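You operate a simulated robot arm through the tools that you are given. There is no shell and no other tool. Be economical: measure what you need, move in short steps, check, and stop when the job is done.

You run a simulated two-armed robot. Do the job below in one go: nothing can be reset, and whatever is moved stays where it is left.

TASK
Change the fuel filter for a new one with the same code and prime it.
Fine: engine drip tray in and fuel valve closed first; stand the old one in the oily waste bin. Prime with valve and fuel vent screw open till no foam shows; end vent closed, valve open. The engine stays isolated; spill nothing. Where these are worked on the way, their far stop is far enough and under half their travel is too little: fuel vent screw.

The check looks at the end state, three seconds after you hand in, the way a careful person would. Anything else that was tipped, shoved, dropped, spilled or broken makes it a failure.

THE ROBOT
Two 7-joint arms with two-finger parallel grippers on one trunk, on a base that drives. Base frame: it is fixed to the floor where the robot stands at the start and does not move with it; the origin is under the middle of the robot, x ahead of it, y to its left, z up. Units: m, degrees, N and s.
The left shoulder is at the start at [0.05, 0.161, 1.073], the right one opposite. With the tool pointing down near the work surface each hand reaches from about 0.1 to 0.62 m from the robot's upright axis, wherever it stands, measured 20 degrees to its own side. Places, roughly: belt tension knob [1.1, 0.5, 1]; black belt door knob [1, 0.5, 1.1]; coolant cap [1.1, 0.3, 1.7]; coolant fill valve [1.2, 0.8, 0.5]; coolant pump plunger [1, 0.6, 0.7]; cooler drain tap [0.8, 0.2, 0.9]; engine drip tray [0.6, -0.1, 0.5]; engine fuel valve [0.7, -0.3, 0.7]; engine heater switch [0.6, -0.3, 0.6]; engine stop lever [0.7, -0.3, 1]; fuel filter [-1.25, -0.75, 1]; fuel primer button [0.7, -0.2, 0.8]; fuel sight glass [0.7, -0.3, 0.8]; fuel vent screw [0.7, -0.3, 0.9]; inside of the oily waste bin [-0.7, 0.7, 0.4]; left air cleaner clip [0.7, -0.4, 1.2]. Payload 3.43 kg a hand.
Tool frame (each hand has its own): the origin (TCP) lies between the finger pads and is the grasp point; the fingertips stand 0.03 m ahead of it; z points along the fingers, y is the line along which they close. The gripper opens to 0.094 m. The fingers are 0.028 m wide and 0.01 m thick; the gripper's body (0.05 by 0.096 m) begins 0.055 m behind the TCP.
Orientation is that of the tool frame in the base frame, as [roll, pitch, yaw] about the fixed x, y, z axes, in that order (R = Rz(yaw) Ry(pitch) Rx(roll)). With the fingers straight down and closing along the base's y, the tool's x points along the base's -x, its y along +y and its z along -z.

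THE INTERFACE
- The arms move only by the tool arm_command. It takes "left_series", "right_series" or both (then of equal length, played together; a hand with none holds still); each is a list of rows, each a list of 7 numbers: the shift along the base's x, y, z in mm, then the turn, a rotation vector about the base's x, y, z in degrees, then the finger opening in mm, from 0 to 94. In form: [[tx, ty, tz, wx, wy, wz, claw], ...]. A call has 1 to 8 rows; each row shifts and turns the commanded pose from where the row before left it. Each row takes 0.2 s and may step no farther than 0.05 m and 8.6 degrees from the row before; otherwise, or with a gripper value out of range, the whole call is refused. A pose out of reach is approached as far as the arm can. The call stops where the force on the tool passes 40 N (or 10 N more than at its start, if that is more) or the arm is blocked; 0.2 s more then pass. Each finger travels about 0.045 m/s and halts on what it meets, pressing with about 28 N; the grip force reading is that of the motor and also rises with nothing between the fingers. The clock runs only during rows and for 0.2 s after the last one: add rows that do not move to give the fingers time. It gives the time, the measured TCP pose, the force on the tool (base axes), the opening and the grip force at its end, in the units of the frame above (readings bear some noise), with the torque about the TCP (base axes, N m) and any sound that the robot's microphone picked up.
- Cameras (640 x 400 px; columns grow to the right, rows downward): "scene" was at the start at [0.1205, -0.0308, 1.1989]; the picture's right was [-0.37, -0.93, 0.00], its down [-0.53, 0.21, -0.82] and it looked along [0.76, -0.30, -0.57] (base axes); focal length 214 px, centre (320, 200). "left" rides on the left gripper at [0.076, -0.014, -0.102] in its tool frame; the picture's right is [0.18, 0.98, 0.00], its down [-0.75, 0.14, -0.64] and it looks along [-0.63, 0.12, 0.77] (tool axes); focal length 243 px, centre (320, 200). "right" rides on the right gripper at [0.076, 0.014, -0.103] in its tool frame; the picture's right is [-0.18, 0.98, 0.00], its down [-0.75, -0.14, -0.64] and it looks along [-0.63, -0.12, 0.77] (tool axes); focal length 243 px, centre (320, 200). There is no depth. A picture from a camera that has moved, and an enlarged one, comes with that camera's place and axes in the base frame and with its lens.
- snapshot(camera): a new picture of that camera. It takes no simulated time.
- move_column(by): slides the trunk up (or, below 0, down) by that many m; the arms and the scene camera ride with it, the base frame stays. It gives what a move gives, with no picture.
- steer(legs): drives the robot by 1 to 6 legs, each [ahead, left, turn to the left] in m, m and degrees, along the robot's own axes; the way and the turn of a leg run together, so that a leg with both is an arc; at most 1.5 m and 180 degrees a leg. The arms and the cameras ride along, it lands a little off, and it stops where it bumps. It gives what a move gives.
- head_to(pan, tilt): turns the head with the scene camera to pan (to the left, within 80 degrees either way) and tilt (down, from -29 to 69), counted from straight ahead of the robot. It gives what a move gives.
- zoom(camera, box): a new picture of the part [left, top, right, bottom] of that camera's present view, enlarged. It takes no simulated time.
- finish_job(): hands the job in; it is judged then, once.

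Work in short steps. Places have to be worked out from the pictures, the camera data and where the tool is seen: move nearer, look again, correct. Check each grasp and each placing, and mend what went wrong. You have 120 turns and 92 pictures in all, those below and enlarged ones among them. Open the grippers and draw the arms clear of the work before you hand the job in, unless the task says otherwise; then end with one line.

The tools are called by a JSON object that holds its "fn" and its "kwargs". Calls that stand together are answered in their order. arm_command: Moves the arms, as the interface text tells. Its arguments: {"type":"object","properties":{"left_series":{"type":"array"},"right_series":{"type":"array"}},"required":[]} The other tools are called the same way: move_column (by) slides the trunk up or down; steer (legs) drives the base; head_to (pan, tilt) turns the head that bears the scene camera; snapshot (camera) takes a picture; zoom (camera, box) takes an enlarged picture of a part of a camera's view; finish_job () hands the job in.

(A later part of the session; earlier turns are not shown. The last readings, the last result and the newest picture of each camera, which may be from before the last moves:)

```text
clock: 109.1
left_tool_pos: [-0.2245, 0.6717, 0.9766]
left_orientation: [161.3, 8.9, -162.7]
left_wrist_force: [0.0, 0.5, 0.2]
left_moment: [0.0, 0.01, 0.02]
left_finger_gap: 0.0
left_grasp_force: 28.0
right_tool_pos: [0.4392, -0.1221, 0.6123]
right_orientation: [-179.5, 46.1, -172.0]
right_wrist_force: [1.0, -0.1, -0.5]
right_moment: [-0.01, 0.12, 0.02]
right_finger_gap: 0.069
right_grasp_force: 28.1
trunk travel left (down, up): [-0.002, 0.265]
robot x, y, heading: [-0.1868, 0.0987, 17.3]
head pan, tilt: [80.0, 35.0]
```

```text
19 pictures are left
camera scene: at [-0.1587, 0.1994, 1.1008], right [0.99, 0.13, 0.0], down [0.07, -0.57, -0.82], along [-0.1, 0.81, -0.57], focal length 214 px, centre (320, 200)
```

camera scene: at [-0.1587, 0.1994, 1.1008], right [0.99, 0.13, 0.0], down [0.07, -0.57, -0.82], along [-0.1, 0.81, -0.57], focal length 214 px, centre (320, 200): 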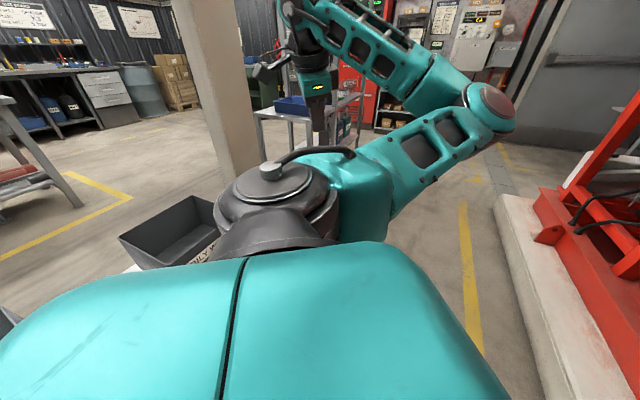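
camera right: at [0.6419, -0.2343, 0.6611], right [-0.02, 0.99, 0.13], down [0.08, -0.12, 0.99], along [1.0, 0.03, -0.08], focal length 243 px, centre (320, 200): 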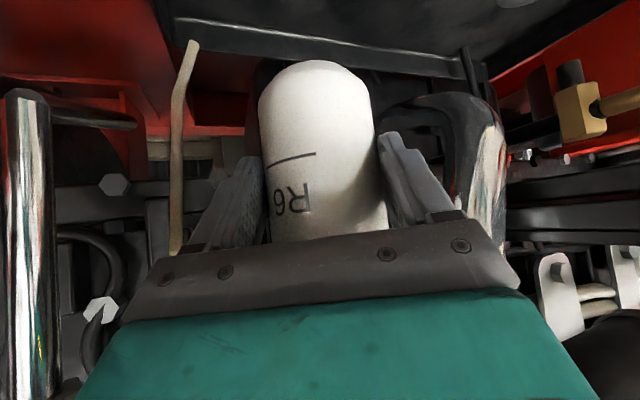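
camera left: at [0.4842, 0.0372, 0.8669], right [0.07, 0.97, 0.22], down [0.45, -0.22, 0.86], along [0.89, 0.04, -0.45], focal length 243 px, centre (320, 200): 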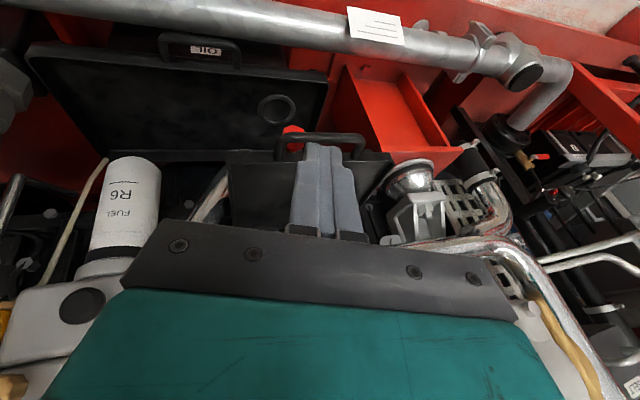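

The oily-waste bin is seen as a dark open box around (-0.75, 0.73). I raise the trunk and turn left by 150° so that the right hand ends near it, then look.

{"fn": "move_column", "kwargs": {"by": 0.14}}

{"fn": "steer", "kwargs": {"legs": [[0, 0, 75], [0, 0, 75]]}}

{"fn": "head_to", "kwargs": {"pan": -35, "tilt": 45}}

{"fn": "snapshot", "kwargs": {"camera": "scene"}}

```text
clock: 110.8
left_tool_pos: [-0.2234, 0.6714, 1.1188]
left_orientation: [161.3, 9.1, -162.7]
left_wrist_force: [0.0, 0.3, 0.2]
left_moment: [-0.03, -0.03, 0.02]
left_finger_gap: 0.0
left_grasp_force: 28.0
right_tool_pos: [0.4397, -0.1227, 0.7505]
right_orientation: [-179.4, 46.1, -172.0]
right_wrist_force: [0.7, 1.2, -4.4]
right_moment: [0.03, 0.13, 0.0]
right_finger_gap: 0.069
right_grasp_force: 28.2
trunk travel left (down, up): [-0.142, 0.125]
robot x, y, heading: [-0.1844, 0.1009, 17.1]
head pan, tilt: [80.0, 35.0]
```

```text
clock: 117.5
left_tool_pos: [-0.4637, -0.4047, 1.1184]
left_orientation: [161.3, 8.9, -15.6]
left_wrist_force: [0.8, -0.4, -0.1]
left_moment: [-0.02, 0.0, -0.01]
left_finger_gap: 0.0001
left_grasp_force: 28.0
right_tool_pos: [-0.5885, 0.6229, 0.7509]
right_orientation: [-179.4, 46.2, -25.0]
right_wrist_force: [-0.7, -0.3, -4.9]
right_moment: [-0.05, -0.13, 0.0]
right_finger_gap: 0.0692
right_grasp_force: 28.3
trunk travel left (down, up): [-0.142, 0.125]
robot x, y, heading: [-0.1858, 0.0961, 164.0]
head pan, tilt: [80.0, 35.0]
```

```text
clock: 119.4
left_tool_pos: [-0.4641, -0.4042, 1.1182]
left_orientation: [161.3, 9.1, -15.6]
left_wrist_force: [1.1, -0.2, -0.2]
left_moment: [0.0, -0.01, -0.03]
left_finger_gap: 0.0
left_grasp_force: 27.9
right_tool_pos: [-0.5871, 0.624, 0.7513]
right_orientation: [-179.5, 46.1, -25.0]
right_wrist_force: [-0.8, 0.6, -4.3]
right_moment: [-0.04, -0.09, 0.02]
right_finger_gap: 0.0691
right_grasp_force: 28.2
trunk travel left (down, up): [-0.142, 0.125]
robot x, y, heading: [-0.1816, 0.0983, 164.5]
head pan, tilt: [-35.0, 45.0]
```

```text
18 pictures are left
camera scene: at [-0.2765, 0.1743, 1.2259], right [0.77, 0.63, 0.0], down [0.45, -0.55, -0.71], along [-0.45, 0.55, -0.71], focal length 214 px, centre (320, 200)
```

scene: 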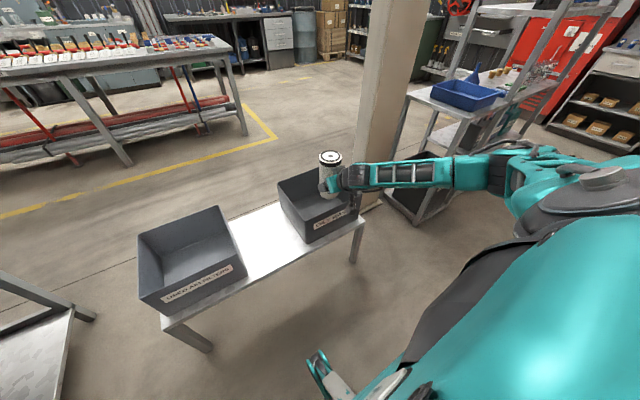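

The bin under the hand fits (-0.7, 0.7); I zoom to read labels and see the rim.

{"fn": "zoom", "kwargs": {"camera": "scene", "box": [250, 130, 390, 270]}}

```text
2.86 times, centred on (320, 200) of scene
camera zoom: at [-0.2765, 0.1743, 1.2259], right [0.77, 0.63, 0.0], down [0.45, -0.55, -0.71], along [-0.45, 0.55, -0.71], focal length 613 px, centre (320, 200)
```

zoom: 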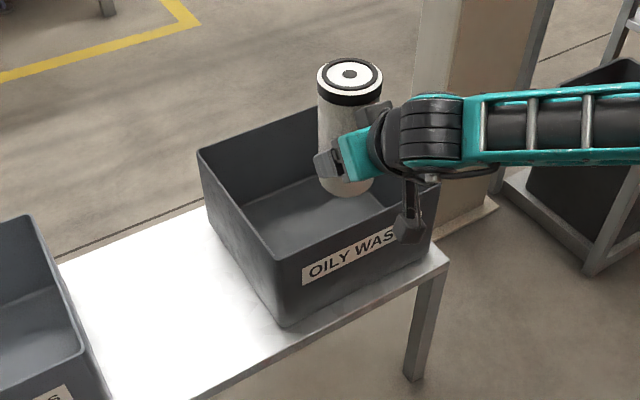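

It's the OILY WASTE bin; rim about z 0.53, centre near (-0.77, 0.77). I shift right 0.077 m and advance 0.2 m with the filter held above the rim.

{"fn": "steer", "kwargs": {"legs": [[0, -0.077, 0], [0.24, -0.01, 0]]}}

{"fn": "move_column", "kwargs": {"by": -0.1}}

{"fn": "zoom", "kwargs": {"camera": "scene", "box": [230, 110, 410, 290]}}

```text
clock: 122.2
left_tool_pos: [-0.667, -0.2558, 1.1178]
left_orientation: [161.4, 8.9, -15.6]
left_wrist_force: [0.6, -0.6, -0.8]
left_moment: [0.02, -0.01, -0.02]
left_finger_gap: 0.0002
left_grasp_force: 28.0
right_tool_pos: [-0.7903, 0.7707, 0.7502]
right_orientation: [-179.4, 46.0, -25.0]
right_wrist_force: [0.1, 0.2, -5.4]
right_moment: [-0.03, -0.11, -0.01]
right_finger_gap: 0.0692
right_grasp_force: 28.6
trunk travel left (down, up): [-0.142, 0.125]
robot x, y, heading: [-0.3861, 0.2462, 164.3]
head pan, tilt: [-35.0, 45.0]
stopped in leg 2: the robot was blocked; the commanded pose is now the measured one
```

```text
clock: 123.6
left_tool_pos: [-0.6672, -0.2568, 1.0189]
left_orientation: [161.3, 8.9, -15.8]
left_wrist_force: [0.1, -0.2, 0.0]
left_moment: [0.01, -0.05, 0.0]
left_finger_gap: 0.0
left_grasp_force: 28.2
right_tool_pos: [-0.7918, 0.7708, 0.6518]
right_orientation: [-179.4, 46.2, -25.1]
right_wrist_force: [0.0, -0.4, -5.2]
right_moment: [-0.09, -0.13, -0.01]
right_finger_gap: 0.0691
right_grasp_force: 27.8
trunk travel left (down, up): [-0.042, 0.225]
robot x, y, heading: [-0.3844, 0.245, 164.2]
head pan, tilt: [-35.0, 45.0]
```

```text
2.22 times, centred on (320, 200) of scene
camera zoom: at [-0.4802, 0.3217, 1.1259], right [0.77, 0.63, 0.0], down [0.45, -0.55, -0.71], along [-0.45, 0.55, -0.71], focal length 477 px, centre (320, 200)
```

zoom: 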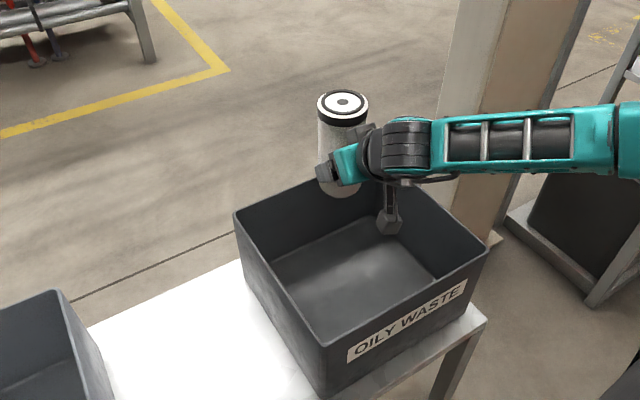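

The filter is above the bin's interior, slightly past the centre. I lower the trunk the rest and then the arm, watching reach and force.

{"fn": "move_column", "kwargs": {"by": -0.04}}

{"fn": "arm_command", "kwargs": {"right_series": [[0, 0, -20, 0, 0, 0, 0], [0, 0, -20, 0, 0, 0, 0], [0, 0, -15, 0, 0, 0, 0], [0, 0, 0, 0, 0, 0, 0]]}}

```text
clock: 124.4
left_tool_pos: [-0.6695, -0.2559, 0.9773]
left_orientation: [161.3, 9.0, -15.7]
left_wrist_force: [-0.6, 0.6, -0.4]
left_moment: [0.0, -0.03, 0.0]
left_finger_gap: 0.0
left_grasp_force: 27.3
right_tool_pos: [-0.7917, 0.7711, 0.6119]
right_orientation: [-179.4, 46.1, -25.2]
right_wrist_force: [-0.2, -0.3, -4.4]
right_moment: [-0.04, -0.12, 0.01]
right_finger_gap: 0.069
right_grasp_force: 27.8
trunk travel left (down, up): [-0.002, 0.265]
robot x, y, heading: [-0.3886, 0.247, 164.5]
head pan, tilt: [-35.0, 45.0]
```

```text
clock: 125.4
left_tool_pos: [-0.6681, -0.2559, 0.9794]
left_orientation: [161.3, 9.1, -15.8]
left_wrist_force: [0.0, 0.5, -0.3]
left_moment: [-0.01, 0.01, -0.02]
left_finger_gap: 0.0
left_grasp_force: 28.2
right_tool_pos: [-0.7905, 0.7708, 0.5551]
right_orientation: [-179.4, 46.1, -25.1]
right_wrist_force: [0.5, -0.2, -4.1]
right_moment: [-0.05, -0.13, 0.0]
right_finger_gap: 0.0693
right_grasp_force: 28.6
trunk travel left (down, up): [-0.002, 0.265]
robot x, y, heading: [-0.3905, 0.2467, 164.3]
head pan, tilt: [-35.0, 45.0]
```

It lowers fine. Continue gently.

{"fn": "arm_command", "kwargs": {"right_series": [[0, 0, -15, 0, 0, 0, 0], [0, 0, -15, 0, 0, 0, 0], [0, 0, -15, 0, 0, 0, 0], [0, 0, -12, 0, 0, 0, 0], [0, 0, 0, 0, 0, 0, 0]]}}

{"fn": "zoom", "kwargs": {"camera": "scene", "box": [230, 110, 410, 290]}}

```text
clock: 126.6
left_tool_pos: [-0.6689, -0.2552, 0.9789]
left_orientation: [161.3, 9.0, -15.7]
left_wrist_force: [-0.7, -0.4, -0.4]
left_moment: [0.01, 0.01, 0.03]
left_finger_gap: 0.0001
left_grasp_force: 27.9
right_tool_pos: [-0.7911, 0.7713, 0.4988]
right_orientation: [-179.5, 46.1, -25.0]
right_wrist_force: [-0.1, 0.8, -4.5]
right_moment: [-0.06, -0.11, 0.01]
right_finger_gap: 0.069
right_grasp_force: 28.1
trunk travel left (down, up): [-0.002, 0.265]
robot x, y, heading: [-0.3871, 0.2447, 164.5]
head pan, tilt: [-35.0, 45.0]
```

```text
2.22 times, centred on (320, 200) of scene
camera zoom: at [-0.4803, 0.3217, 1.0859], right [0.77, 0.63, 0.0], down [0.45, -0.55, -0.71], along [-0.45, 0.55, -0.71], focal length 477 px, centre (320, 200)
```

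zoom: 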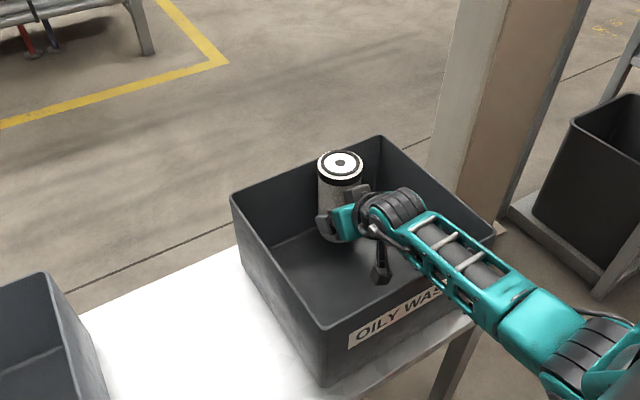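

The filter is inside the bin, upright. I keep lowering in 8 mm steps until contact.

{"fn": "arm_command", "kwargs": {"right_series": [[0, 0, -10, 0, 0, 0, 0], [0, 0, -10, 0, 0, 0, 0], [0, 0, -8, 0, 0, 0, 0], [0, 0, -8, 0, 0, 0, 0], [0, 0, -6, 0, 0, 0, 0], [0, 0, 0, 0, 0, 0, 0]]}}

```text
clock: 128.0
left_tool_pos: [-0.6675, -0.2585, 0.9774]
left_orientation: [161.4, 9.2, -15.7]
left_wrist_force: [-1.0, -0.7, -0.6]
left_moment: [-0.04, 0.04, -0.02]
left_finger_gap: 0.0
left_grasp_force: 28.1
right_tool_pos: [-0.7962, 0.7723, 0.4694]
right_orientation: [-179.4, 47.5, -24.8]
right_wrist_force: [-0.7, 4.8, 31.5]
right_moment: [0.39, 0.75, 0.2]
right_finger_gap: 0.069
right_grasp_force: 27.9
trunk travel left (down, up): [-0.002, 0.265]
robot x, y, heading: [-0.3891, 0.2425, 164.4]
head pan, tilt: [-35.0, 45.0]
```

The contact line passes through the filter's axis: it stands on the bin floor. I relieve the press and open the fingers.

{"fn": "arm_command", "kwargs": {"right_series": [[0, 0, 9, 0, 0, 0, 0], [0, 0, 0, 0, 0, 0, 0]]}}

{"fn": "arm_command", "kwargs": {"right_series": [[0, 0, 0, 0, 0, 0, 75], [0, 0, 0, 0, 0, 0, 85], [0, 0, 0, 0, 0, 0, 94], [0, 0, 0, 0, 0, 0, 94], [0, 0, 0, 0, 0, 0, 94]]}}

{"fn": "zoom", "kwargs": {"camera": "scene", "box": [270, 130, 370, 230]}}

```text
clock: 128.6
left_tool_pos: [-0.6675, -0.2569, 0.9767]
left_orientation: [161.4, 9.1, -15.7]
left_wrist_force: [0.5, -0.3, -0.4]
left_moment: [0.0, 0.02, 0.01]
left_finger_gap: 0.0
left_grasp_force: 27.9
right_tool_pos: [-0.7925, 0.7686, 0.4688]
right_orientation: [-179.7, 46.3, -25.0]
right_wrist_force: [-6.8, 0.5, 10.9]
right_moment: [0.09, 1.02, 0.1]
right_finger_gap: 0.0691
right_grasp_force: 28.4
trunk travel left (down, up): [-0.002, 0.265]
robot x, y, heading: [-0.3906, 0.2447, 164.4]
head pan, tilt: [-35.0, 45.0]
```

```text
clock: 129.8
left_tool_pos: [-0.6684, -0.2559, 0.9784]
left_orientation: [161.3, 9.0, -15.8]
left_wrist_force: [-0.3, -0.6, -0.9]
left_moment: [0.03, -0.02, -0.04]
left_finger_gap: 0.0002
left_grasp_force: 27.7
right_tool_pos: [-0.7915, 0.7704, 0.4667]
right_orientation: [-179.4, 46.2, -25.0]
right_wrist_force: [-0.2, -0.5, 0.4]
right_moment: [0.02, 0.03, 0.02]
right_finger_gap: 0.0942
right_grasp_force: 0.1
trunk travel left (down, up): [-0.002, 0.265]
robot x, y, heading: [-0.3871, 0.2447, 164.3]
head pan, tilt: [-35.0, 45.0]
```

```text
4.00 times, centred on (320, 180) of scene
camera zoom: at [-0.48, 0.3214, 1.086], right [0.77, 0.63, 0.0], down [0.45, -0.55, -0.71], along [-0.45, 0.55, -0.71], focal length 858 px, centre (320, 280)
```

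zoom: 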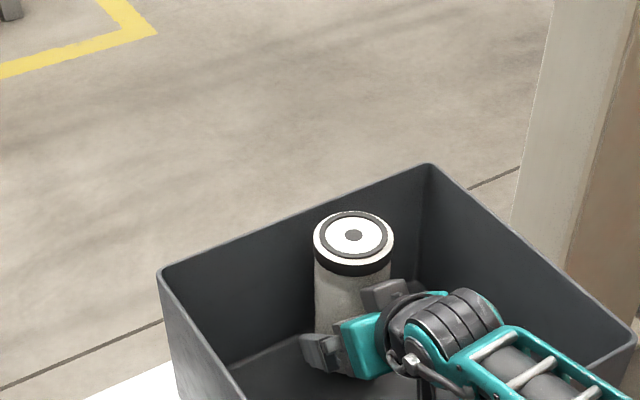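

The old filter stands upright in the OILY WASTE bin. I withdraw along the tool axis.

{"fn": "arm_command", "kwargs": {"right_series": [[13, -6, 14, 0, 0, 0, 94], [16, -7.6, 17.4, 0, 0, 0, 94], [16, -7.6, 17.4, 0, 0, 0, 94], [10, -5, 30, 0, 0, 0, 94], [0, 0, 45, 0, 0, 0, 94], [0, 0, 45, 0, 0, 0, 94]]}}

{"fn": "move_column", "kwargs": {"by": 0.25}}

{"fn": "steer", "kwargs": {"legs": [[-0.25, 0, 0]]}}

```text
clock: 131.2
left_tool_pos: [-0.668, -0.256, 0.9793]
left_orientation: [161.5, 9.0, -15.7]
left_wrist_force: [-0.6, 0.0, -0.1]
left_moment: [-0.01, -0.01, -0.02]
left_finger_gap: 0.0
left_grasp_force: 27.9
right_tool_pos: [-0.7291, 0.7455, 0.6196]
right_orientation: [-179.3, 46.1, -25.1]
right_wrist_force: [-0.8, -0.4, 0.0]
right_moment: [0.03, -0.02, 0.01]
right_finger_gap: 0.094
right_grasp_force: 0.1
right hand out of reach, approached as far as the arm can: row 1, 2
trunk travel left (down, up): [-0.002, 0.265]
robot x, y, heading: [-0.3886, 0.2498, 164.1]
head pan, tilt: [-35.0, 45.0]
```

```text
clock: 133.8
left_tool_pos: [-0.6681, -0.2563, 1.2281]
left_orientation: [161.3, 9.0, -15.7]
left_wrist_force: [-0.3, 0.3, -0.6]
left_moment: [-0.02, 0.03, -0.02]
left_finger_gap: 0.0
left_grasp_force: 27.7
right_tool_pos: [-0.7288, 0.7471, 0.8718]
right_orientation: [-179.3, 46.2, -25.0]
right_wrist_force: [0.4, 0.0, -0.1]
right_moment: [0.02, 0.01, 0.0]
right_finger_gap: 0.0939
right_grasp_force: 0.1
trunk travel left (down, up): [-0.252, 0.015]
robot x, y, heading: [-0.3853, 0.2479, 164.3]
head pan, tilt: [-35.0, 45.0]
```

```text
clock: 135.6
left_tool_pos: [-0.4294, -0.3243, 1.2287]
left_orientation: [161.5, 9.1, -15.9]
left_wrist_force: [0.0, -0.1, -0.1]
left_moment: [-0.01, 0.02, 0.02]
left_finger_gap: 0.0
left_grasp_force: 27.6
right_tool_pos: [-0.4885, 0.6792, 0.8703]
right_orientation: [-179.4, 46.2, -25.2]
right_wrist_force: [1.1, 0.2, 0.4]
right_moment: [-0.02, 0.02, 0.0]
right_finger_gap: 0.094
right_grasp_force: 0.0
trunk travel left (down, up): [-0.252, 0.015]
robot x, y, heading: [-0.1474, 0.1771, 164.1]
head pan, tilt: [-35.0, 45.0]
```

Now the new filters at around (-1.25, -0.75, 1.0). I look that way.

{"fn": "head_to", "kwargs": {"pan": 56, "tilt": 15}}

{"fn": "snapshot", "kwargs": {"camera": "scene"}}

```text
clock: 137.3
left_tool_pos: [-0.4308, -0.3231, 1.2282]
left_orientation: [161.4, 8.9, -15.9]
left_wrist_force: [1.0, 0.5, 0.1]
left_moment: [0.0, 0.0, 0.0]
left_finger_gap: 0.0001
left_grasp_force: 28.4
right_tool_pos: [-0.4877, 0.6786, 0.8703]
right_orientation: [-179.4, 46.3, -25.2]
right_wrist_force: [-0.6, 0.1, -0.3]
right_moment: [0.02, -0.03, 0.03]
right_finger_gap: 0.0943
right_grasp_force: 0.1
trunk travel left (down, up): [-0.252, 0.015]
robot x, y, heading: [-0.15, 0.1791, 164.3]
head pan, tilt: [56.0, 15.0]
```

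```text
13 pictures are left
camera scene: at [-0.2605, 0.1307, 1.3828], right [-0.64, 0.77, 0.0], down [0.2, 0.17, -0.97], along [-0.74, -0.62, -0.26], focal length 214 px, centre (320, 200)
```

scene: 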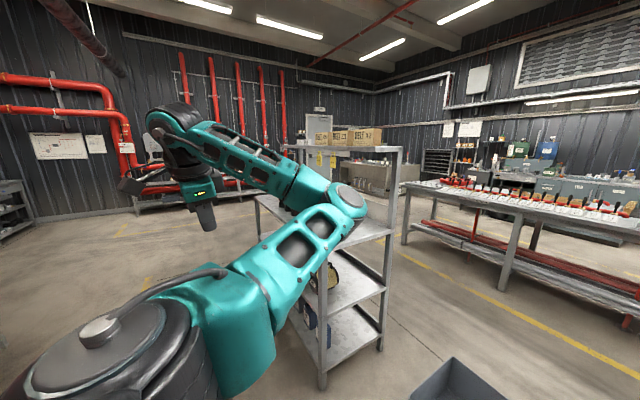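

A rack stands there, hidden by my left arm. I turn 45° left to face it.

{"fn": "steer", "kwargs": {"legs": [[0, 0, 50]]}}

{"fn": "head_to", "kwargs": {"pan": 6, "tilt": 20}}

{"fn": "zoom", "kwargs": {"camera": "scene", "box": [200, 100, 460, 300]}}

```text
clock: 139.9
left_tool_pos: [0.0558, -0.3591, 1.2289]
left_orientation: [161.4, 8.9, 34.1]
left_wrist_force: [-0.2, -0.9, 0.4]
left_moment: [-0.01, -0.03, -0.01]
left_finger_gap: 0.0003
left_grasp_force: 27.8
right_tool_pos: [-0.7517, 0.238, 0.8706]
right_orientation: [-179.4, 46.2, 25.0]
right_wrist_force: [-0.3, 0.1, 0.4]
right_moment: [0.01, 0.02, 0.03]
right_finger_gap: 0.0939
right_grasp_force: 0.1
trunk travel left (down, up): [-0.252, 0.015]
robot x, y, heading: [-0.1518, 0.1764, -145.7]
head pan, tilt: [56.0, 15.0]
```

```text
clock: 141.1
left_tool_pos: [0.0551, -0.3581, 1.2286]
left_orientation: [161.4, 9.1, 34.3]
left_wrist_force: [-0.4, -0.8, -0.5]
left_moment: [0.01, -0.03, -0.01]
left_finger_gap: 0.0001
left_grasp_force: 27.6
right_tool_pos: [-0.7513, 0.2375, 0.871]
right_orientation: [-179.4, 46.2, 25.0]
right_wrist_force: [-0.1, 0.0, 0.9]
right_moment: [-0.02, -0.04, 0.01]
right_finger_gap: 0.0942
right_grasp_force: 0.0
trunk travel left (down, up): [-0.252, 0.015]
robot x, y, heading: [-0.1432, 0.1791, -145.7]
head pan, tilt: [6.0, 20.0]
```

```text
2.00 times, centred on (330, 200) of scene
camera zoom: at [-0.2546, 0.0971, 1.3746], right [-0.65, 0.76, 0.0], down [0.26, 0.22, -0.94], along [-0.72, -0.61, -0.34], focal length 429 px, centre (300, 200)
```

zoom: 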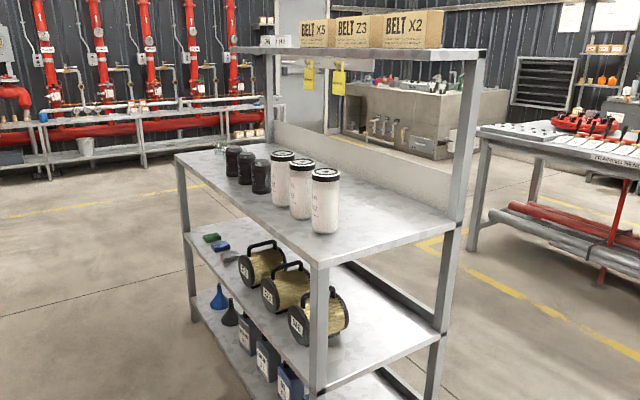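

Three white filters (and black ones) stand on the shelf. I zoom to read codes.

{"fn": "zoom", "kwargs": {"camera": "scene", "box": [290, 165, 360, 225]}}

```text
6.67 times, centred on (325, 195) of scene
camera zoom: at [-0.2546, 0.0971, 1.3746], right [-0.65, 0.76, 0.0], down [0.26, 0.22, -0.94], along [-0.72, -0.61, -0.34], focal length 1430 px, centre (287, 233)
```

zoom: 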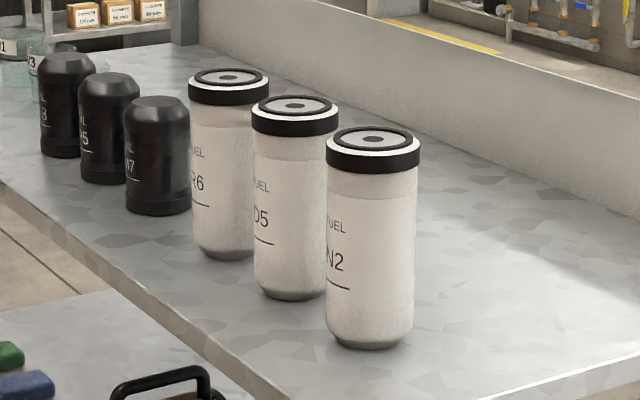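

R6 is the far-left white filter (R6, D5, N2 in a row, labels facing the engine side). I turn to face the rack front and strafe left, staying a bit back.

{"fn": "steer", "kwargs": {"legs": [[0, 0, -43.3], [0, 0.7, 0], [0, 0.72, 0]]}}

{"fn": "head_to", "kwargs": {"pan": -28, "tilt": 28}}

{"fn": "snapshot", "kwargs": {"camera": "scene"}}

```text
clock: 155.9
left_tool_pos: [-0.5902, -1.7375, 1.2285]
left_orientation: [161.5, 9.0, -9.0]
left_wrist_force: [-0.3, -0.1, -1.5]
left_moment: [0.0, 0.02, 0.02]
left_finger_gap: 0.0
left_grasp_force: 28.2
right_tool_pos: [-0.7692, -0.7498, 0.8703]
right_orientation: [-179.4, 46.3, -18.4]
right_wrist_force: [-0.3, 0.3, 0.2]
right_moment: [-0.04, -0.03, 0.0]
right_finger_gap: 0.094
right_grasp_force: 0.0
trunk travel left (down, up): [-0.252, 0.015]
robot x, y, heading: [-0.3691, -1.2058, 171.0]
head pan, tilt: [6.0, 20.0]
```

```text
clock: 156.9
left_tool_pos: [-0.5901, -1.7379, 1.2279]
left_orientation: [161.5, 9.0, -9.1]
left_wrist_force: [0.2, 0.6, -0.1]
left_moment: [-0.04, 0.02, 0.01]
left_finger_gap: 0.0
left_grasp_force: 27.5
right_tool_pos: [-0.7673, -0.751, 0.8704]
right_orientation: [-179.4, 46.2, -18.3]
right_wrist_force: [0.2, 0.0, -0.4]
right_moment: [0.02, 0.0, -0.01]
right_finger_gap: 0.0938
right_grasp_force: 0.2
trunk travel left (down, up): [-0.252, 0.015]
robot x, y, heading: [-0.3722, -1.2046, 170.8]
head pan, tilt: [-28.0, 28.0]
```

```text
10 pictures are left
camera scene: at [-0.4849, -1.1441, 1.3618], right [0.6, 0.8, 0.0], down [0.37, -0.28, -0.88], along [-0.71, 0.53, -0.47], focal length 214 px, centre (320, 200)
```

scene: 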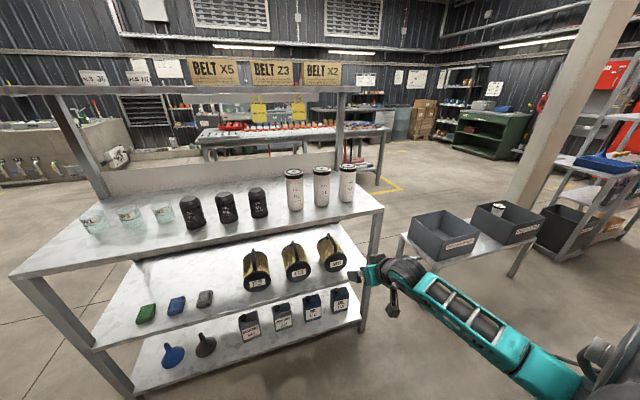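

R6's base is triangulated at (-1.176, -0.760, 0.905). I raise the hand, then drive to a pre-grasp above and in front of it.

{"fn": "arm_command", "kwargs": {"right_series": [[0, 0, 42, 0, 0, 0, 94], [0, 0, 42, 0, 0, 0, 94], [0, 0, 42, 0, 0, 0, 94], [0, 0, 42, 0, 0, 0, 94], [0, 0, 42, 0, 0, 0, 94], [0, 0, 0, 0, 0, 0, 94]]}}

{"fn": "steer", "kwargs": {"legs": [[0.277, 0.093, 0]]}}

{"fn": "snapshot", "kwargs": {"camera": "right"}}

```text
clock: 158.3
left_tool_pos: [-0.5903, -1.7373, 1.2279]
left_orientation: [161.4, 8.9, -9.2]
left_wrist_force: [0.1, 0.1, 0.6]
left_moment: [-0.02, -0.03, -0.04]
left_finger_gap: 0.0
left_grasp_force: 27.3
right_tool_pos: [-0.7677, -0.7495, 1.081]
right_orientation: [-179.4, 46.2, -18.4]
right_wrist_force: [-0.7, 0.2, -0.2]
right_moment: [-0.01, 0.0, -0.02]
right_finger_gap: 0.0936
right_grasp_force: 0.0
trunk travel left (down, up): [-0.252, 0.015]
robot x, y, heading: [-0.369, -1.2095, 170.9]
head pan, tilt: [-28.0, 28.0]
```

```text
clock: 160.3
left_tool_pos: [-0.8803, -1.7877, 1.2283]
left_orientation: [161.4, 9.0, -8.8]
left_wrist_force: [-0.4, 0.4, 0.5]
left_moment: [0.02, 0.0, 0.0]
left_finger_gap: 0.0
left_grasp_force: 28.6
right_tool_pos: [-1.0605, -0.7982, 1.0802]
right_orientation: [-179.4, 46.2, -18.1]
right_wrist_force: [-0.7, -0.8, 1.3]
right_moment: [0.02, -0.03, -0.04]
right_finger_gap: 0.094
right_grasp_force: 0.0
trunk travel left (down, up): [-0.252, 0.015]
robot x, y, heading: [-0.6603, -1.2574, 171.1]
head pan, tilt: [-28.0, 28.0]
```

```text
9 pictures are left
camera right: at [-0.9439, -0.8535, 1.0965], right [-0.43, -0.89, 0.13], down [-0.01, 0.15, 0.99], along [-0.9, 0.43, -0.07], focal length 243 px, centre (320, 200)
```

right: 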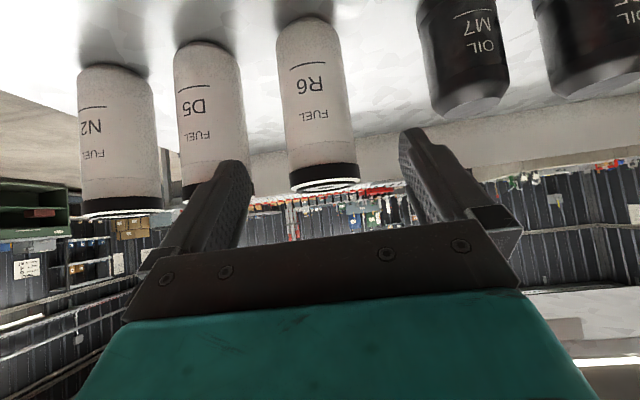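

R6 is centred between the fingers. I advance along the tool axis to straddle it.

{"fn": "arm_command", "kwargs": {"right_series": [[-16.3, 5.8, -17.2, 0, 0, 0, 94], [-16.3, 5.8, -17.2, 0, 0, 0, 94], [-16.3, 5.8, -17.2, 0, 0, 0, 94], [-16.3, 5.8, -17.2, 0, 0, 0, 94], [-16.3, 5.8, -17.2, 0, 0, 0, 94], [0, 0, 0, 0, 0, 0, 94]]}}

{"fn": "snapshot", "kwargs": {"camera": "right"}}

```text
clock: 161.7
left_tool_pos: [-0.8791, -1.787, 1.2284]
left_orientation: [161.4, 9.1, -8.8]
left_wrist_force: [0.3, 0.1, 0.1]
left_moment: [0.0, -0.03, 0.03]
left_finger_gap: 0.0
left_grasp_force: 27.9
right_tool_pos: [-1.142, -0.77, 0.9953]
right_orientation: [-179.4, 46.2, -18.1]
right_wrist_force: [0.2, -0.3, 0.2]
right_moment: [0.02, -0.03, 0.0]
right_finger_gap: 0.0942
right_grasp_force: 0.0
trunk travel left (down, up): [-0.252, 0.015]
robot x, y, heading: [-0.6622, -1.254, 170.9]
head pan, tilt: [-28.0, 28.0]
```

```text
8 pictures are left
camera right: at [-1.0238, -0.8245, 1.01], right [-0.43, -0.89, 0.13], down [-0.01, 0.15, 0.99], along [-0.9, 0.43, -0.07], focal length 243 px, centre (320, 200)
```

right: 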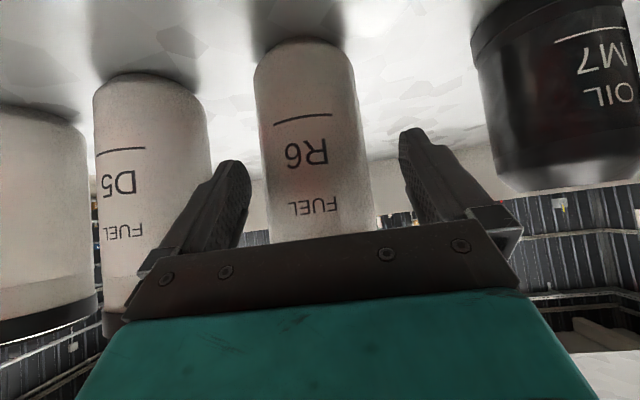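

Nearly centred. I shift 3 mm, advance the last 23 mm, and close.

{"fn": "arm_command", "kwargs": {"right_series": [[-7, 5, -9, 0, 0, 0, 94], [-8, 5, -9, 0, 0, 0, 94], [0, 0, 0, 0, 0, 0, 94], [0, 0, 0, 0, 0, 0, 0], [0, 0, 0, 0, 0, 0, 0], [0, 0, 0, 0, 0, 0, 0], [0, 0, 0, 0, 0, 0, 0]]}}

{"fn": "arm_command", "kwargs": {"right_series": [[0, 0, 10, 0, 0, 0, 0], [0, 0, 20, 0, 0, 0, 0], [0, 0, 30, 0, 0, 0, 0], [0, 0, 30, 0, 0, 0, 0], [0, 0, 0, 0, 0, 0, 0]]}}

```text
clock: 163.3
left_tool_pos: [-0.878, -1.7868, 1.2278]
left_orientation: [161.4, 9.1, -8.8]
left_wrist_force: [-0.6, 0.0, -0.4]
left_moment: [0.02, -0.01, 0.01]
left_finger_gap: 0.0
left_grasp_force: 27.4
right_tool_pos: [-1.1566, -0.7595, 0.9762]
right_orientation: [-179.3, 46.3, -18.2]
right_wrist_force: [1.3, 1.9, -0.4]
right_moment: [0.2, 0.05, -0.07]
right_finger_gap: 0.0696
right_grasp_force: 27.7
trunk travel left (down, up): [-0.252, 0.015]
robot x, y, heading: [-0.6625, -1.259, 170.8]
head pan, tilt: [-28.0, 28.0]
```

```text
clock: 164.5
left_tool_pos: [-0.879, -1.7866, 1.2288]
left_orientation: [161.3, 8.9, -8.8]
left_wrist_force: [0.2, 0.3, -0.6]
left_moment: [0.02, 0.02, -0.01]
left_finger_gap: 0.0001
left_grasp_force: 28.5
right_tool_pos: [-1.1574, -0.7608, 1.0669]
right_orientation: [-179.5, 46.2, -18.1]
right_wrist_force: [0.7, -0.1, -4.1]
right_moment: [-0.02, -0.09, 0.0]
right_finger_gap: 0.0693
right_grasp_force: 28.1
trunk travel left (down, up): [-0.252, 0.015]
robot x, y, heading: [-0.6638, -1.2554, 171.3]
head pan, tilt: [-28.0, 28.0]
```

The new R6 filter is held (69 mm gap, 4 N weight). I back off from the rack and drive back along the way I came, then turn toward the engine.

{"fn": "steer", "kwargs": {"legs": [[-0.3, 0, 0], [0, -0.72, 0], [0, -0.72, 0], [0, 0, -77], [0, 0, -77]]}}

{"fn": "move_column", "kwargs": {"by": -0.25}}

```text
clock: 185.8
left_tool_pos: [-0.2003, 0.6971, 1.2288]
left_orientation: [161.4, 9.1, -160.4]
left_wrist_force: [-0.7, -0.1, 0.0]
left_moment: [-0.02, -0.01, 0.02]
left_finger_gap: 0.0001
left_grasp_force: 28.5
right_tool_pos: [0.5323, -0.0711, 1.0671]
right_orientation: [-179.5, 46.1, -169.7]
right_wrist_force: [-0.6, -0.1, -3.6]
right_moment: [-0.01, 0.08, 0.01]
right_finger_gap: 0.0692
right_grasp_force: 27.6
trunk travel left (down, up): [-0.252, 0.015]
robot x, y, heading: [-0.1362, 0.1274, 19.7]
head pan, tilt: [-28.0, 28.0]
```

```text
clock: 188.4
left_tool_pos: [-0.2017, 0.698, 0.9777]
left_orientation: [161.3, 9.0, -160.3]
left_wrist_force: [-0.5, 0.3, 0.1]
left_moment: [-0.02, -0.03, 0.0]
left_finger_gap: 0.0
left_grasp_force: 27.8
right_tool_pos: [0.5315, -0.0713, 0.8173]
right_orientation: [-179.4, 46.1, -169.6]
right_wrist_force: [0.8, -0.2, -4.4]
right_moment: [-0.03, 0.13, -0.01]
right_finger_gap: 0.0694
right_grasp_force: 28.2
trunk travel left (down, up): [-0.002, 0.265]
robot x, y, heading: [-0.1364, 0.1295, 19.8]
head pan, tilt: [-28.0, 28.0]
```

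I correct the heading, lower the arm to z≈0.607 (filter top below the head), still well in front of the engine.

{"fn": "steer", "kwargs": {"legs": [[0, 0, -2.5]]}}

{"fn": "arm_command", "kwargs": {"right_series": [[0, 0, -42, 0, 0, 0, 0], [0, 0, -42, 0, 0, 0, 0], [0, 0, -42, 0, 0, 0, 0], [0, 0, -42, 0, 0, 0, 0], [0, 0, -40, 0, 0, 0, 0], [0, 0, 0, 0, 0, 0, 0]]}}

```text
clock: 189.2
left_tool_pos: [-0.1765, 0.699, 0.9796]
left_orientation: [161.4, 9.0, -162.9]
left_wrist_force: [0.9, -0.4, -0.6]
left_moment: [0.01, 0.0, 0.01]
left_finger_gap: 0.0
left_grasp_force: 27.9
right_tool_pos: [0.5212, -0.0998, 0.817]
right_orientation: [-179.5, 46.1, -172.2]
right_wrist_force: [-0.7, -0.5, -4.7]
right_moment: [-0.06, 0.09, 0.05]
right_finger_gap: 0.0692
right_grasp_force: 28.1
trunk travel left (down, up): [-0.002, 0.265]
robot x, y, heading: [-0.1413, 0.1274, 17.2]
head pan, tilt: [-28.0, 28.0]
```

```text
clock: 190.6
left_tool_pos: [-0.1767, 0.7014, 0.9785]
left_orientation: [161.2, 9.1, -162.8]
left_wrist_force: [0.0, 0.0, 0.0]
left_moment: [0.0, -0.01, 0.0]
left_finger_gap: 0.0
left_grasp_force: 28.0
right_tool_pos: [0.5249, -0.0995, 0.6074]
right_orientation: [-179.5, 46.1, -172.2]
right_wrist_force: [-0.4, 0.3, -4.5]
right_moment: [0.0, 0.09, -0.01]
right_finger_gap: 0.0692
right_grasp_force: 28.2
trunk travel left (down, up): [-0.002, 0.265]
robot x, y, heading: [-0.141, 0.1265, 16.7]
head pan, tilt: [-28.0, 28.0]
```

I align laterally and drive 0.2 m toward the engine, then check by camera.

{"fn": "steer", "kwargs": {"legs": [[-0.026, -0.037, 0], [0.163, -0.115, 0]]}}

{"fn": "head_to", "kwargs": {"pan": -45, "tilt": 38}}

```text
clock: 192.8
left_tool_pos: [-0.0024, 0.5946, 0.9777]
left_orientation: [161.4, 9.1, -162.7]
left_wrist_force: [-0.1, 0.0, 0.0]
left_moment: [0.0, 0.0, -0.01]
left_finger_gap: 0.0
left_grasp_force: 28.6
right_tool_pos: [0.7017, -0.2034, 0.6084]
right_orientation: [-179.4, 46.1, -171.9]
right_wrist_force: [-1.1, -0.8, -4.4]
right_moment: [0.0, 0.15, 0.01]
right_finger_gap: 0.0693
right_grasp_force: 28.3
trunk travel left (down, up): [-0.002, 0.265]
robot x, y, heading: [0.037, 0.0233, 17.4]
head pan, tilt: [-28.0, 28.0]
```

```text
clock: 193.7
left_tool_pos: [-0.0028, 0.5943, 0.9779]
left_orientation: [161.3, 9.1, -162.7]
left_wrist_force: [0.0, 1.0, 0.8]
left_moment: [-0.03, 0.0, 0.02]
left_finger_gap: 0.0
left_grasp_force: 28.2
right_tool_pos: [0.7013, -0.2036, 0.6081]
right_orientation: [-179.3, 46.1, -172.0]
right_wrist_force: [-0.3, -0.2, -4.3]
right_moment: [-0.01, 0.1, 0.01]
right_finger_gap: 0.0692
right_grasp_force: 27.7
trunk travel left (down, up): [-0.002, 0.265]
robot x, y, heading: [0.0378, 0.0276, 17.2]
head pan, tilt: [-45.0, 38.0]
```

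Laterally aligned; I drive the last 0.07 m inward.

{"fn": "steer", "kwargs": {"legs": [[0.056, -0.04, 0]]}}

{"fn": "zoom", "kwargs": {"camera": "scene", "box": [260, 130, 360, 240]}}

```text
clock: 194.7
left_tool_pos: [0.0631, 0.5737, 0.9782]
left_orientation: [161.4, 8.9, -162.7]
left_wrist_force: [0.0, -0.8, -0.6]
left_moment: [-0.01, 0.01, -0.01]
left_finger_gap: 0.0
left_grasp_force: 27.8
right_tool_pos: [0.7653, -0.2254, 0.6085]
right_orientation: [-179.4, 46.2, -172.1]
right_wrist_force: [-0.3, 0.0, -4.9]
right_moment: [0.0, 0.11, -0.01]
right_finger_gap: 0.0691
right_grasp_force: 27.8
trunk travel left (down, up): [-0.002, 0.265]
robot x, y, heading: [0.1016, 0.0, 17.2]
head pan, tilt: [-45.0, 38.0]
```

```text
3.64 times, centred on (310, 185) of scene
camera zoom: at [0.2148, -0.0255, 1.0961], right [-0.46, -0.89, 0.0], down [-0.55, 0.29, -0.79], along [0.7, -0.37, -0.62], focal length 780 px, centre (356, 254)
```

zoom: 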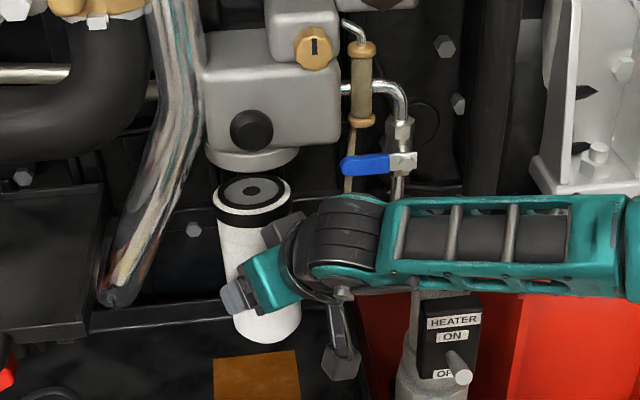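

The new filter hangs right below the collar, aligned within a few mm. I shift 3 mm to the right and raise until it seats.

{"fn": "arm_command", "kwargs": {"right_series": [[-1, -3, 0, 0, 0, 0, 0], [0, 0, 10, 0, 0, 0, 0], [0, 0, 10, 0, 0, 0, 0], [0, 0, 8, 0, 0, 0, 0], [0, 0, 5, 0, 0, 0, 0], [0, 0, 4, 0, 0, 0, 0], [0, 0, 3, 0, 0, 0, 0], [0, 0, 3, 0, 0, 0, 0]]}}

```text
clock: 196.5
left_tool_pos: [0.0631, 0.5736, 0.9779]
left_orientation: [161.3, 9.1, -162.7]
left_wrist_force: [-0.6, -0.3, 0.3]
left_moment: [0.0, -0.04, -0.01]
left_finger_gap: 0.0
left_grasp_force: 28.0
right_tool_pos: [0.7663, -0.229, 0.6516]
right_orientation: [-179.4, 46.1, -172.2]
right_wrist_force: [17.4, -2.3, -10.0]
right_moment: [0.57, -0.27, -0.09]
right_finger_gap: 0.0692
right_grasp_force: 27.5
trunk travel left (down, up): [-0.002, 0.265]
robot x, y, heading: [0.1018, -0.0038, 17.6]
head pan, tilt: [-45.0, 38.0]
```

Contact upward with a slight pull forward, as if it engaged. I relieve 3 mm forward and turn it in the tightening sense (clockwise seen from above).

{"fn": "arm_command", "kwargs": {"right_series": [[3, 0, 0, 0, 0, 0, 0], [-0.2, 2.8, 0, 0, 0, -8, 0], [0.2, 2.8, 0, 0, 0, -8, 0], [0.6, 2.7, 0, 0, 0, -8, 0], [1, 2.6, 0, 0, 0, -7, 0]]}}

{"fn": "snapshot", "kwargs": {"camera": "right"}}

```text
clock: 197.7
left_tool_pos: [0.0624, 0.5742, 0.9783]
left_orientation: [161.3, 9.2, -162.8]
left_wrist_force: [0.2, 0.8, -0.6]
left_moment: [-0.01, 0.01, 0.02]
left_finger_gap: 0.0
left_grasp_force: 27.8
right_tool_pos: [0.7692, -0.2163, 0.6505]
right_orientation: [-179.4, 46.0, 156.9]
right_wrist_force: [-8.5, 0.9, -3.1]
right_moment: [0.22, 0.37, -0.03]
right_finger_gap: 0.0693
right_grasp_force: 27.8
trunk travel left (down, up): [-0.002, 0.265]
robot x, y, heading: [0.1023, 0.0042, 17.1]
head pan, tilt: [-45.0, 38.0]
```

```text
6 pictures are left
camera right: at [0.6596, -0.1527, 0.6679], right [0.51, 0.85, 0.13], down [0.0, -0.15, 0.99], along [0.86, -0.5, -0.08], focal length 243 px, centre (320, 200)
```

right: 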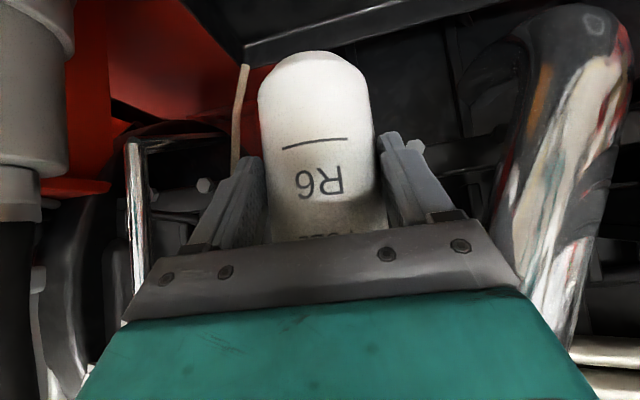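

It turned with the hand at low torque. Before releasing to ratchet, I test engagement with a gentle downward pull.

{"fn": "arm_command", "kwargs": {"right_series": [[0, 0, -4, 0, 0, 0, 0], [0, 0, -4, 0, 0, 0, 0], [0, 0, 0, 0, 0, 0, 0]]}}

```text
clock: 198.5
left_tool_pos: [0.0594, 0.5755, 0.9777]
left_orientation: [161.6, 9.3, -162.6]
left_wrist_force: [0.0, 0.6, -0.4]
left_moment: [0.04, 0.01, 0.0]
left_finger_gap: 0.0001
left_grasp_force: 28.3
right_tool_pos: [0.7694, -0.2156, 0.6496]
right_orientation: [-179.8, 46.7, 156.6]
right_wrist_force: [-23.9, 1.3, 23.8]
right_moment: [0.0, -0.37, -0.16]
right_finger_gap: 0.0693
right_grasp_force: 28.0
trunk travel left (down, up): [-0.002, 0.265]
robot x, y, heading: [0.1042, 0.003, 17.4]
head pan, tilt: [-45.0, 38.0]
```

It holds (24 N): engaged. I relieve and ratchet: open, swing back left, regrip, and turn again.

{"fn": "arm_command", "kwargs": {"right_series": [[0, 0, 7, 0, 0, 0, 0], [0, 0, 0, 0, 0, 0, 94], [-8, 3.4, 0, 0, 0, 0, 94], [-1.3, -4, 0, 0, 0, 8, 94], [-0.8, -4.1, 0, 0, 0, 8, 94], [-0.2, -4.2, 0, 0, 0, 8, 94], [0.4, -4.2, 0, 0, 0, 7.5, 94], [7, 1, 0, 0, 0, 0, 94]]}}

{"fn": "arm_command", "kwargs": {"right_series": [[0, 0, 0, 0, 0, 0, 0], [0, 0, 0, 0, 0, 0, 0], [0, 0, 0, 0, 0, 0, 0], [-0.2, 2.8, 0, 0, 0, -8, 0], [0.2, 2.8, 0, 0, 0, -8, 0], [0.6, 2.7, 0, 0, 0, -8, 0], [1, 2.6, 0, 0, 0, -7.5, 0]]}}

```text
clock: 200.3
left_tool_pos: [0.062, 0.5724, 0.9773]
left_orientation: [161.4, 9.1, -162.7]
left_wrist_force: [-0.2, 0.1, 0.3]
left_moment: [0.02, -0.01, 0.01]
left_finger_gap: 0.0002
left_grasp_force: 27.9
right_tool_pos: [0.7654, -0.2289, 0.6505]
right_orientation: [-179.4, 46.1, -171.4]
right_wrist_force: [0.3, -0.4, -0.3]
right_moment: [0.0, 0.0, 0.02]
right_finger_gap: 0.094
right_grasp_force: 0.0
trunk travel left (down, up): [-0.002, 0.265]
robot x, y, heading: [0.101, 0.0055, 17.2]
head pan, tilt: [-45.0, 38.0]
```

```text
clock: 201.9
left_tool_pos: [0.062, 0.5744, 0.9773]
left_orientation: [161.4, 9.0, -162.6]
left_wrist_force: [0.5, 0.1, 0.6]
left_moment: [-0.02, -0.02, 0.02]
left_finger_gap: 0.0
left_grasp_force: 27.7
right_tool_pos: [0.7675, -0.2152, 0.6513]
right_orientation: [-179.6, 46.2, 157.0]
right_wrist_force: [2.6, 11.8, -0.1]
right_moment: [-0.48, 0.37, 0.32]
right_finger_gap: 0.0684
right_grasp_force: 27.9
trunk travel left (down, up): [-0.002, 0.265]
robot x, y, heading: [0.1032, 0.0014, 17.5]
head pan, tilt: [-45.0, 38.0]
```

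Torque still low (0.3 N·m) after ~63°. Another stroke.

{"fn": "arm_command", "kwargs": {"right_series": [[0, 0, 0, 0, 0, 0, 94], [0, 0, 0, 0, 0, 0, 94], [-8, 3.4, 0, 0, 0, 0, 94], [-1.3, -4, 0, 0, 0, 8, 94], [-0.8, -4.1, 0, 0, 0, 8, 94], [-0.2, -4.2, 0, 0, 0, 8, 94], [0.4, -4.2, 0, 0, 0, 7.5, 94], [7.5, 1, 0, 0, 0, 0, 94]]}}

{"fn": "arm_command", "kwargs": {"right_series": [[0, 0, 0, 0, 0, 0, 0], [0, 0, 0, 0, 0, 0, 0], [0, 0, 0, 0, 0, 0, 0], [-0.2, 2.8, 0, 0, 0, -8, 0], [0.2, 2.8, 0, 0, 0, -8, 0], [0.6, 2.7, 0, 0, 0, -8, 0], [1, 2.6, 0, 0, 0, -7.5, 0]]}}

```text
clock: 203.7
left_tool_pos: [0.0632, 0.5742, 0.9785]
left_orientation: [161.3, 9.1, -162.6]
left_wrist_force: [-0.1, -0.3, 0.0]
left_moment: [0.0, 0.01, 0.03]
left_finger_gap: 0.0002
left_grasp_force: 27.7
right_tool_pos: [0.7642, -0.2297, 0.6498]
right_orientation: [-179.5, 46.1, -171.5]
right_wrist_force: [0.8, -0.5, 0.6]
right_moment: [0.04, 0.0, 0.01]
right_finger_gap: 0.0939
right_grasp_force: 0.0
trunk travel left (down, up): [-0.002, 0.265]
robot x, y, heading: [0.1011, -0.0, 17.4]
head pan, tilt: [-45.0, 38.0]
```

```text
clock: 205.3
left_tool_pos: [0.0624, 0.5744, 0.9777]
left_orientation: [161.3, 9.0, -162.7]
left_wrist_force: [0.9, 0.6, -0.1]
left_moment: [-0.02, 0.01, 0.02]
left_finger_gap: 0.0
left_grasp_force: 27.8
right_tool_pos: [0.7667, -0.2155, 0.6504]
right_orientation: [-179.8, 46.2, 157.1]
right_wrist_force: [0.9, 14.9, -1.6]
right_moment: [0.5, 0.22, 1.29]
right_finger_gap: 0.0693
right_grasp_force: 28.0
trunk travel left (down, up): [-0.002, 0.265]
robot x, y, heading: [0.1014, 0.0027, 17.5]
head pan, tilt: [-45.0, 38.0]
```

Torque rose to 1.3 N·m: the new filter is tight. I release and withdraw the hand.

{"fn": "arm_command", "kwargs": {"right_series": [[0, 0, 0, 0, 0, 0, 94], [0, 0, 0, 0, 0, 0, 94], [-37, 15.6, 0, 0, 0, 0, 94], [-37, 15.6, 0, 0, 0, 0, 94], [-37, 15.6, 0, 0, 0, 0, 94], [0, -20, 0, 0, 0, 8.5, 40], [0, -40, 0, 0, 0, 8.5, 0], [0, -40, 0, 0, 0, 8.5, 0]]}}

{"fn": "steer", "kwargs": {"legs": [[0.033, -0.023, 0]]}}

{"fn": "arm_command", "kwargs": {"right_series": [[-3, -30, 30, 0, 0, 8.5, 0], [-3, -25, 35, 0, 0, 8.5, 0], [0, -10, 40, 0, 0, 0, 0], [0, 0, 40, 0, 0, 0, 0], [0, 0, 40, 0, 0, 0, 0], [0, 0, 0, 0, 0, 0, 0]]}}

```text
clock: 207.1
left_tool_pos: [0.0624, 0.5741, 0.9781]
left_orientation: [161.3, 9.1, -162.7]
left_wrist_force: [0.2, -0.9, 0.2]
left_moment: [0.0, -0.01, 0.01]
left_finger_gap: 0.0
left_grasp_force: 28.0
right_tool_pos: [0.6527, -0.2375, 0.6463]
right_orientation: [177.6, 44.0, 176.5]
right_wrist_force: [-0.6, 0.5, -1.1]
right_moment: [0.01, -0.1, 0.04]
right_finger_gap: 0.0246
right_grasp_force: 0.0
right hand out of reach, approached as far as the arm can: row 7, 8
trunk travel left (down, up): [-0.002, 0.265]
robot x, y, heading: [0.1024, -0.0001, 17.3]
head pan, tilt: [-45.0, 38.0]
```

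```text
clock: 208.0
left_tool_pos: [0.0996, 0.5624, 0.9785]
left_orientation: [161.3, 9.1, -162.7]
left_wrist_force: [-0.1, -0.3, -0.2]
left_moment: [-0.02, 0.01, -0.02]
left_finger_gap: 0.0
left_grasp_force: 28.0
right_tool_pos: [0.6923, -0.2478, 0.6472]
right_orientation: [177.4, 44.2, 176.3]
right_wrist_force: [-0.1, -0.9, 0.2]
right_moment: [0.03, -0.01, -0.01]
right_finger_gap: 0.0003
right_grasp_force: 28.0
trunk travel left (down, up): [-0.002, 0.265]
robot x, y, heading: [0.1388, -0.0091, 17.3]
head pan, tilt: [-45.0, 38.0]
```

```text
clock: 209.4
left_tool_pos: [0.098, 0.5627, 0.978]
left_orientation: [161.4, 9.1, -162.7]
left_wrist_force: [-0.9, -0.5, -0.2]
left_moment: [0.01, 0.0, 0.02]
left_finger_gap: 0.0001
left_grasp_force: 27.9
right_tool_pos: [0.6859, -0.3142, 0.8337]
right_orientation: [177.5, 44.2, -166.7]
right_wrist_force: [-0.8, 0.1, 0.2]
right_moment: [-0.01, -0.01, -0.03]
right_finger_gap: 0.0
right_grasp_force: 28.3
trunk travel left (down, up): [-0.002, 0.265]
robot x, y, heading: [0.1403, -0.0118, 17.3]
head pan, tilt: [-45.0, 38.0]
```

Hand is ready near the lever, fingers closed. I place the fingertips above the level lever and push it down along its arc to open the valve.

{"fn": "arm_command", "kwargs": {"right_series": [[4, 25, 0, 0, 0, 0, 0], [15.5, 2, -3, 0, 0, 0, 0], [0, 0, -22, 0, 0, 0, 0], [0.5, 2, -14, 0, 0, 0, 0], [0.5, 2, -14, 0, 0, 0, 0], [-1.5, -4.5, -13, 0, 0, 0, 0], [-1.5, -5.3, -13, 0, 0, 0, 0]]}}

{"fn": "arm_command", "kwargs": {"right_series": [[-3, -9, -10, 0, 0, 0, 0], [-4, -12, -8, 0, 0, 0, 0], [-2.3, -7.6, -1, 0, 0, 0, 0], [-2.3, -7.6, 0, 0, 0, 0, 0], [-2.3, -7.6, 0, 0, 0, 0, 0]]}}

{"fn": "snapshot", "kwargs": {"camera": "right"}}

```text
clock: 210.0
left_tool_pos: [0.0992, 0.5625, 0.9775]
left_orientation: [161.4, 9.1, -162.8]
left_wrist_force: [-0.1, -0.1, -0.1]
left_moment: [0.02, 0.0, 0.02]
left_finger_gap: 0.0001
left_grasp_force: 28.6
right_tool_pos: [0.6981, -0.2876, 0.8309]
right_orientation: [177.7, 43.7, -166.8]
right_wrist_force: [-13.7, -2.5, 5.4]
right_moment: [-0.01, -0.02, -0.01]
right_finger_gap: 0.0001
right_grasp_force: 28.0
trunk travel left (down, up): [-0.002, 0.265]
robot x, y, heading: [0.1398, -0.0127, 17.3]
head pan, tilt: [-45.0, 38.0]
stopped in row 3 (right hand): the force on the tool passed its limit at 44 N (the readings are from after the stop); the commanded pose is now the measured one
```

```text
clock: 211.2
left_tool_pos: [0.1014, 0.5616, 0.9785]
left_orientation: [161.4, 9.1, -162.8]
left_wrist_force: [0.4, 0.1, 0.8]
left_moment: [-0.02, -0.01, 0.02]
left_finger_gap: 0.0
left_grasp_force: 28.4
right_tool_pos: [0.6863, -0.3317, 0.811]
right_orientation: [177.6, 43.6, -166.8]
right_wrist_force: [0.1, -0.6, -0.5]
right_moment: [-0.01, -0.01, -0.05]
right_finger_gap: 0.0
right_grasp_force: 27.8
trunk travel left (down, up): [-0.002, 0.265]
robot x, y, heading: [0.1392, -0.0073, 17.4]
head pan, tilt: [-45.0, 38.0]
```

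```text
5 pictures are left
camera right: at [0.5626, -0.3517, 0.8333], right [-0.12, 0.98, 0.16], down [0.14, -0.14, 0.98], along [0.98, 0.14, -0.12], focal length 243 px, centre (320, 200)
```

right: 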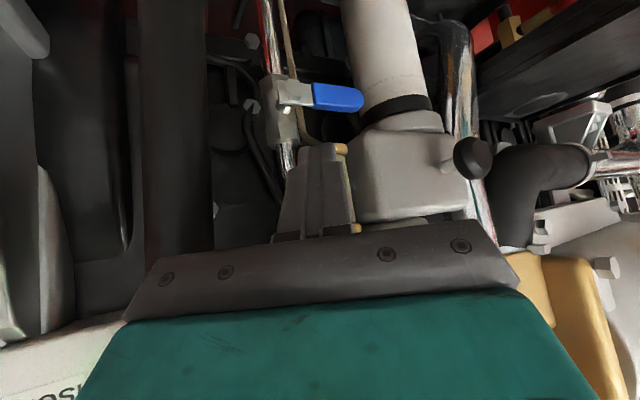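

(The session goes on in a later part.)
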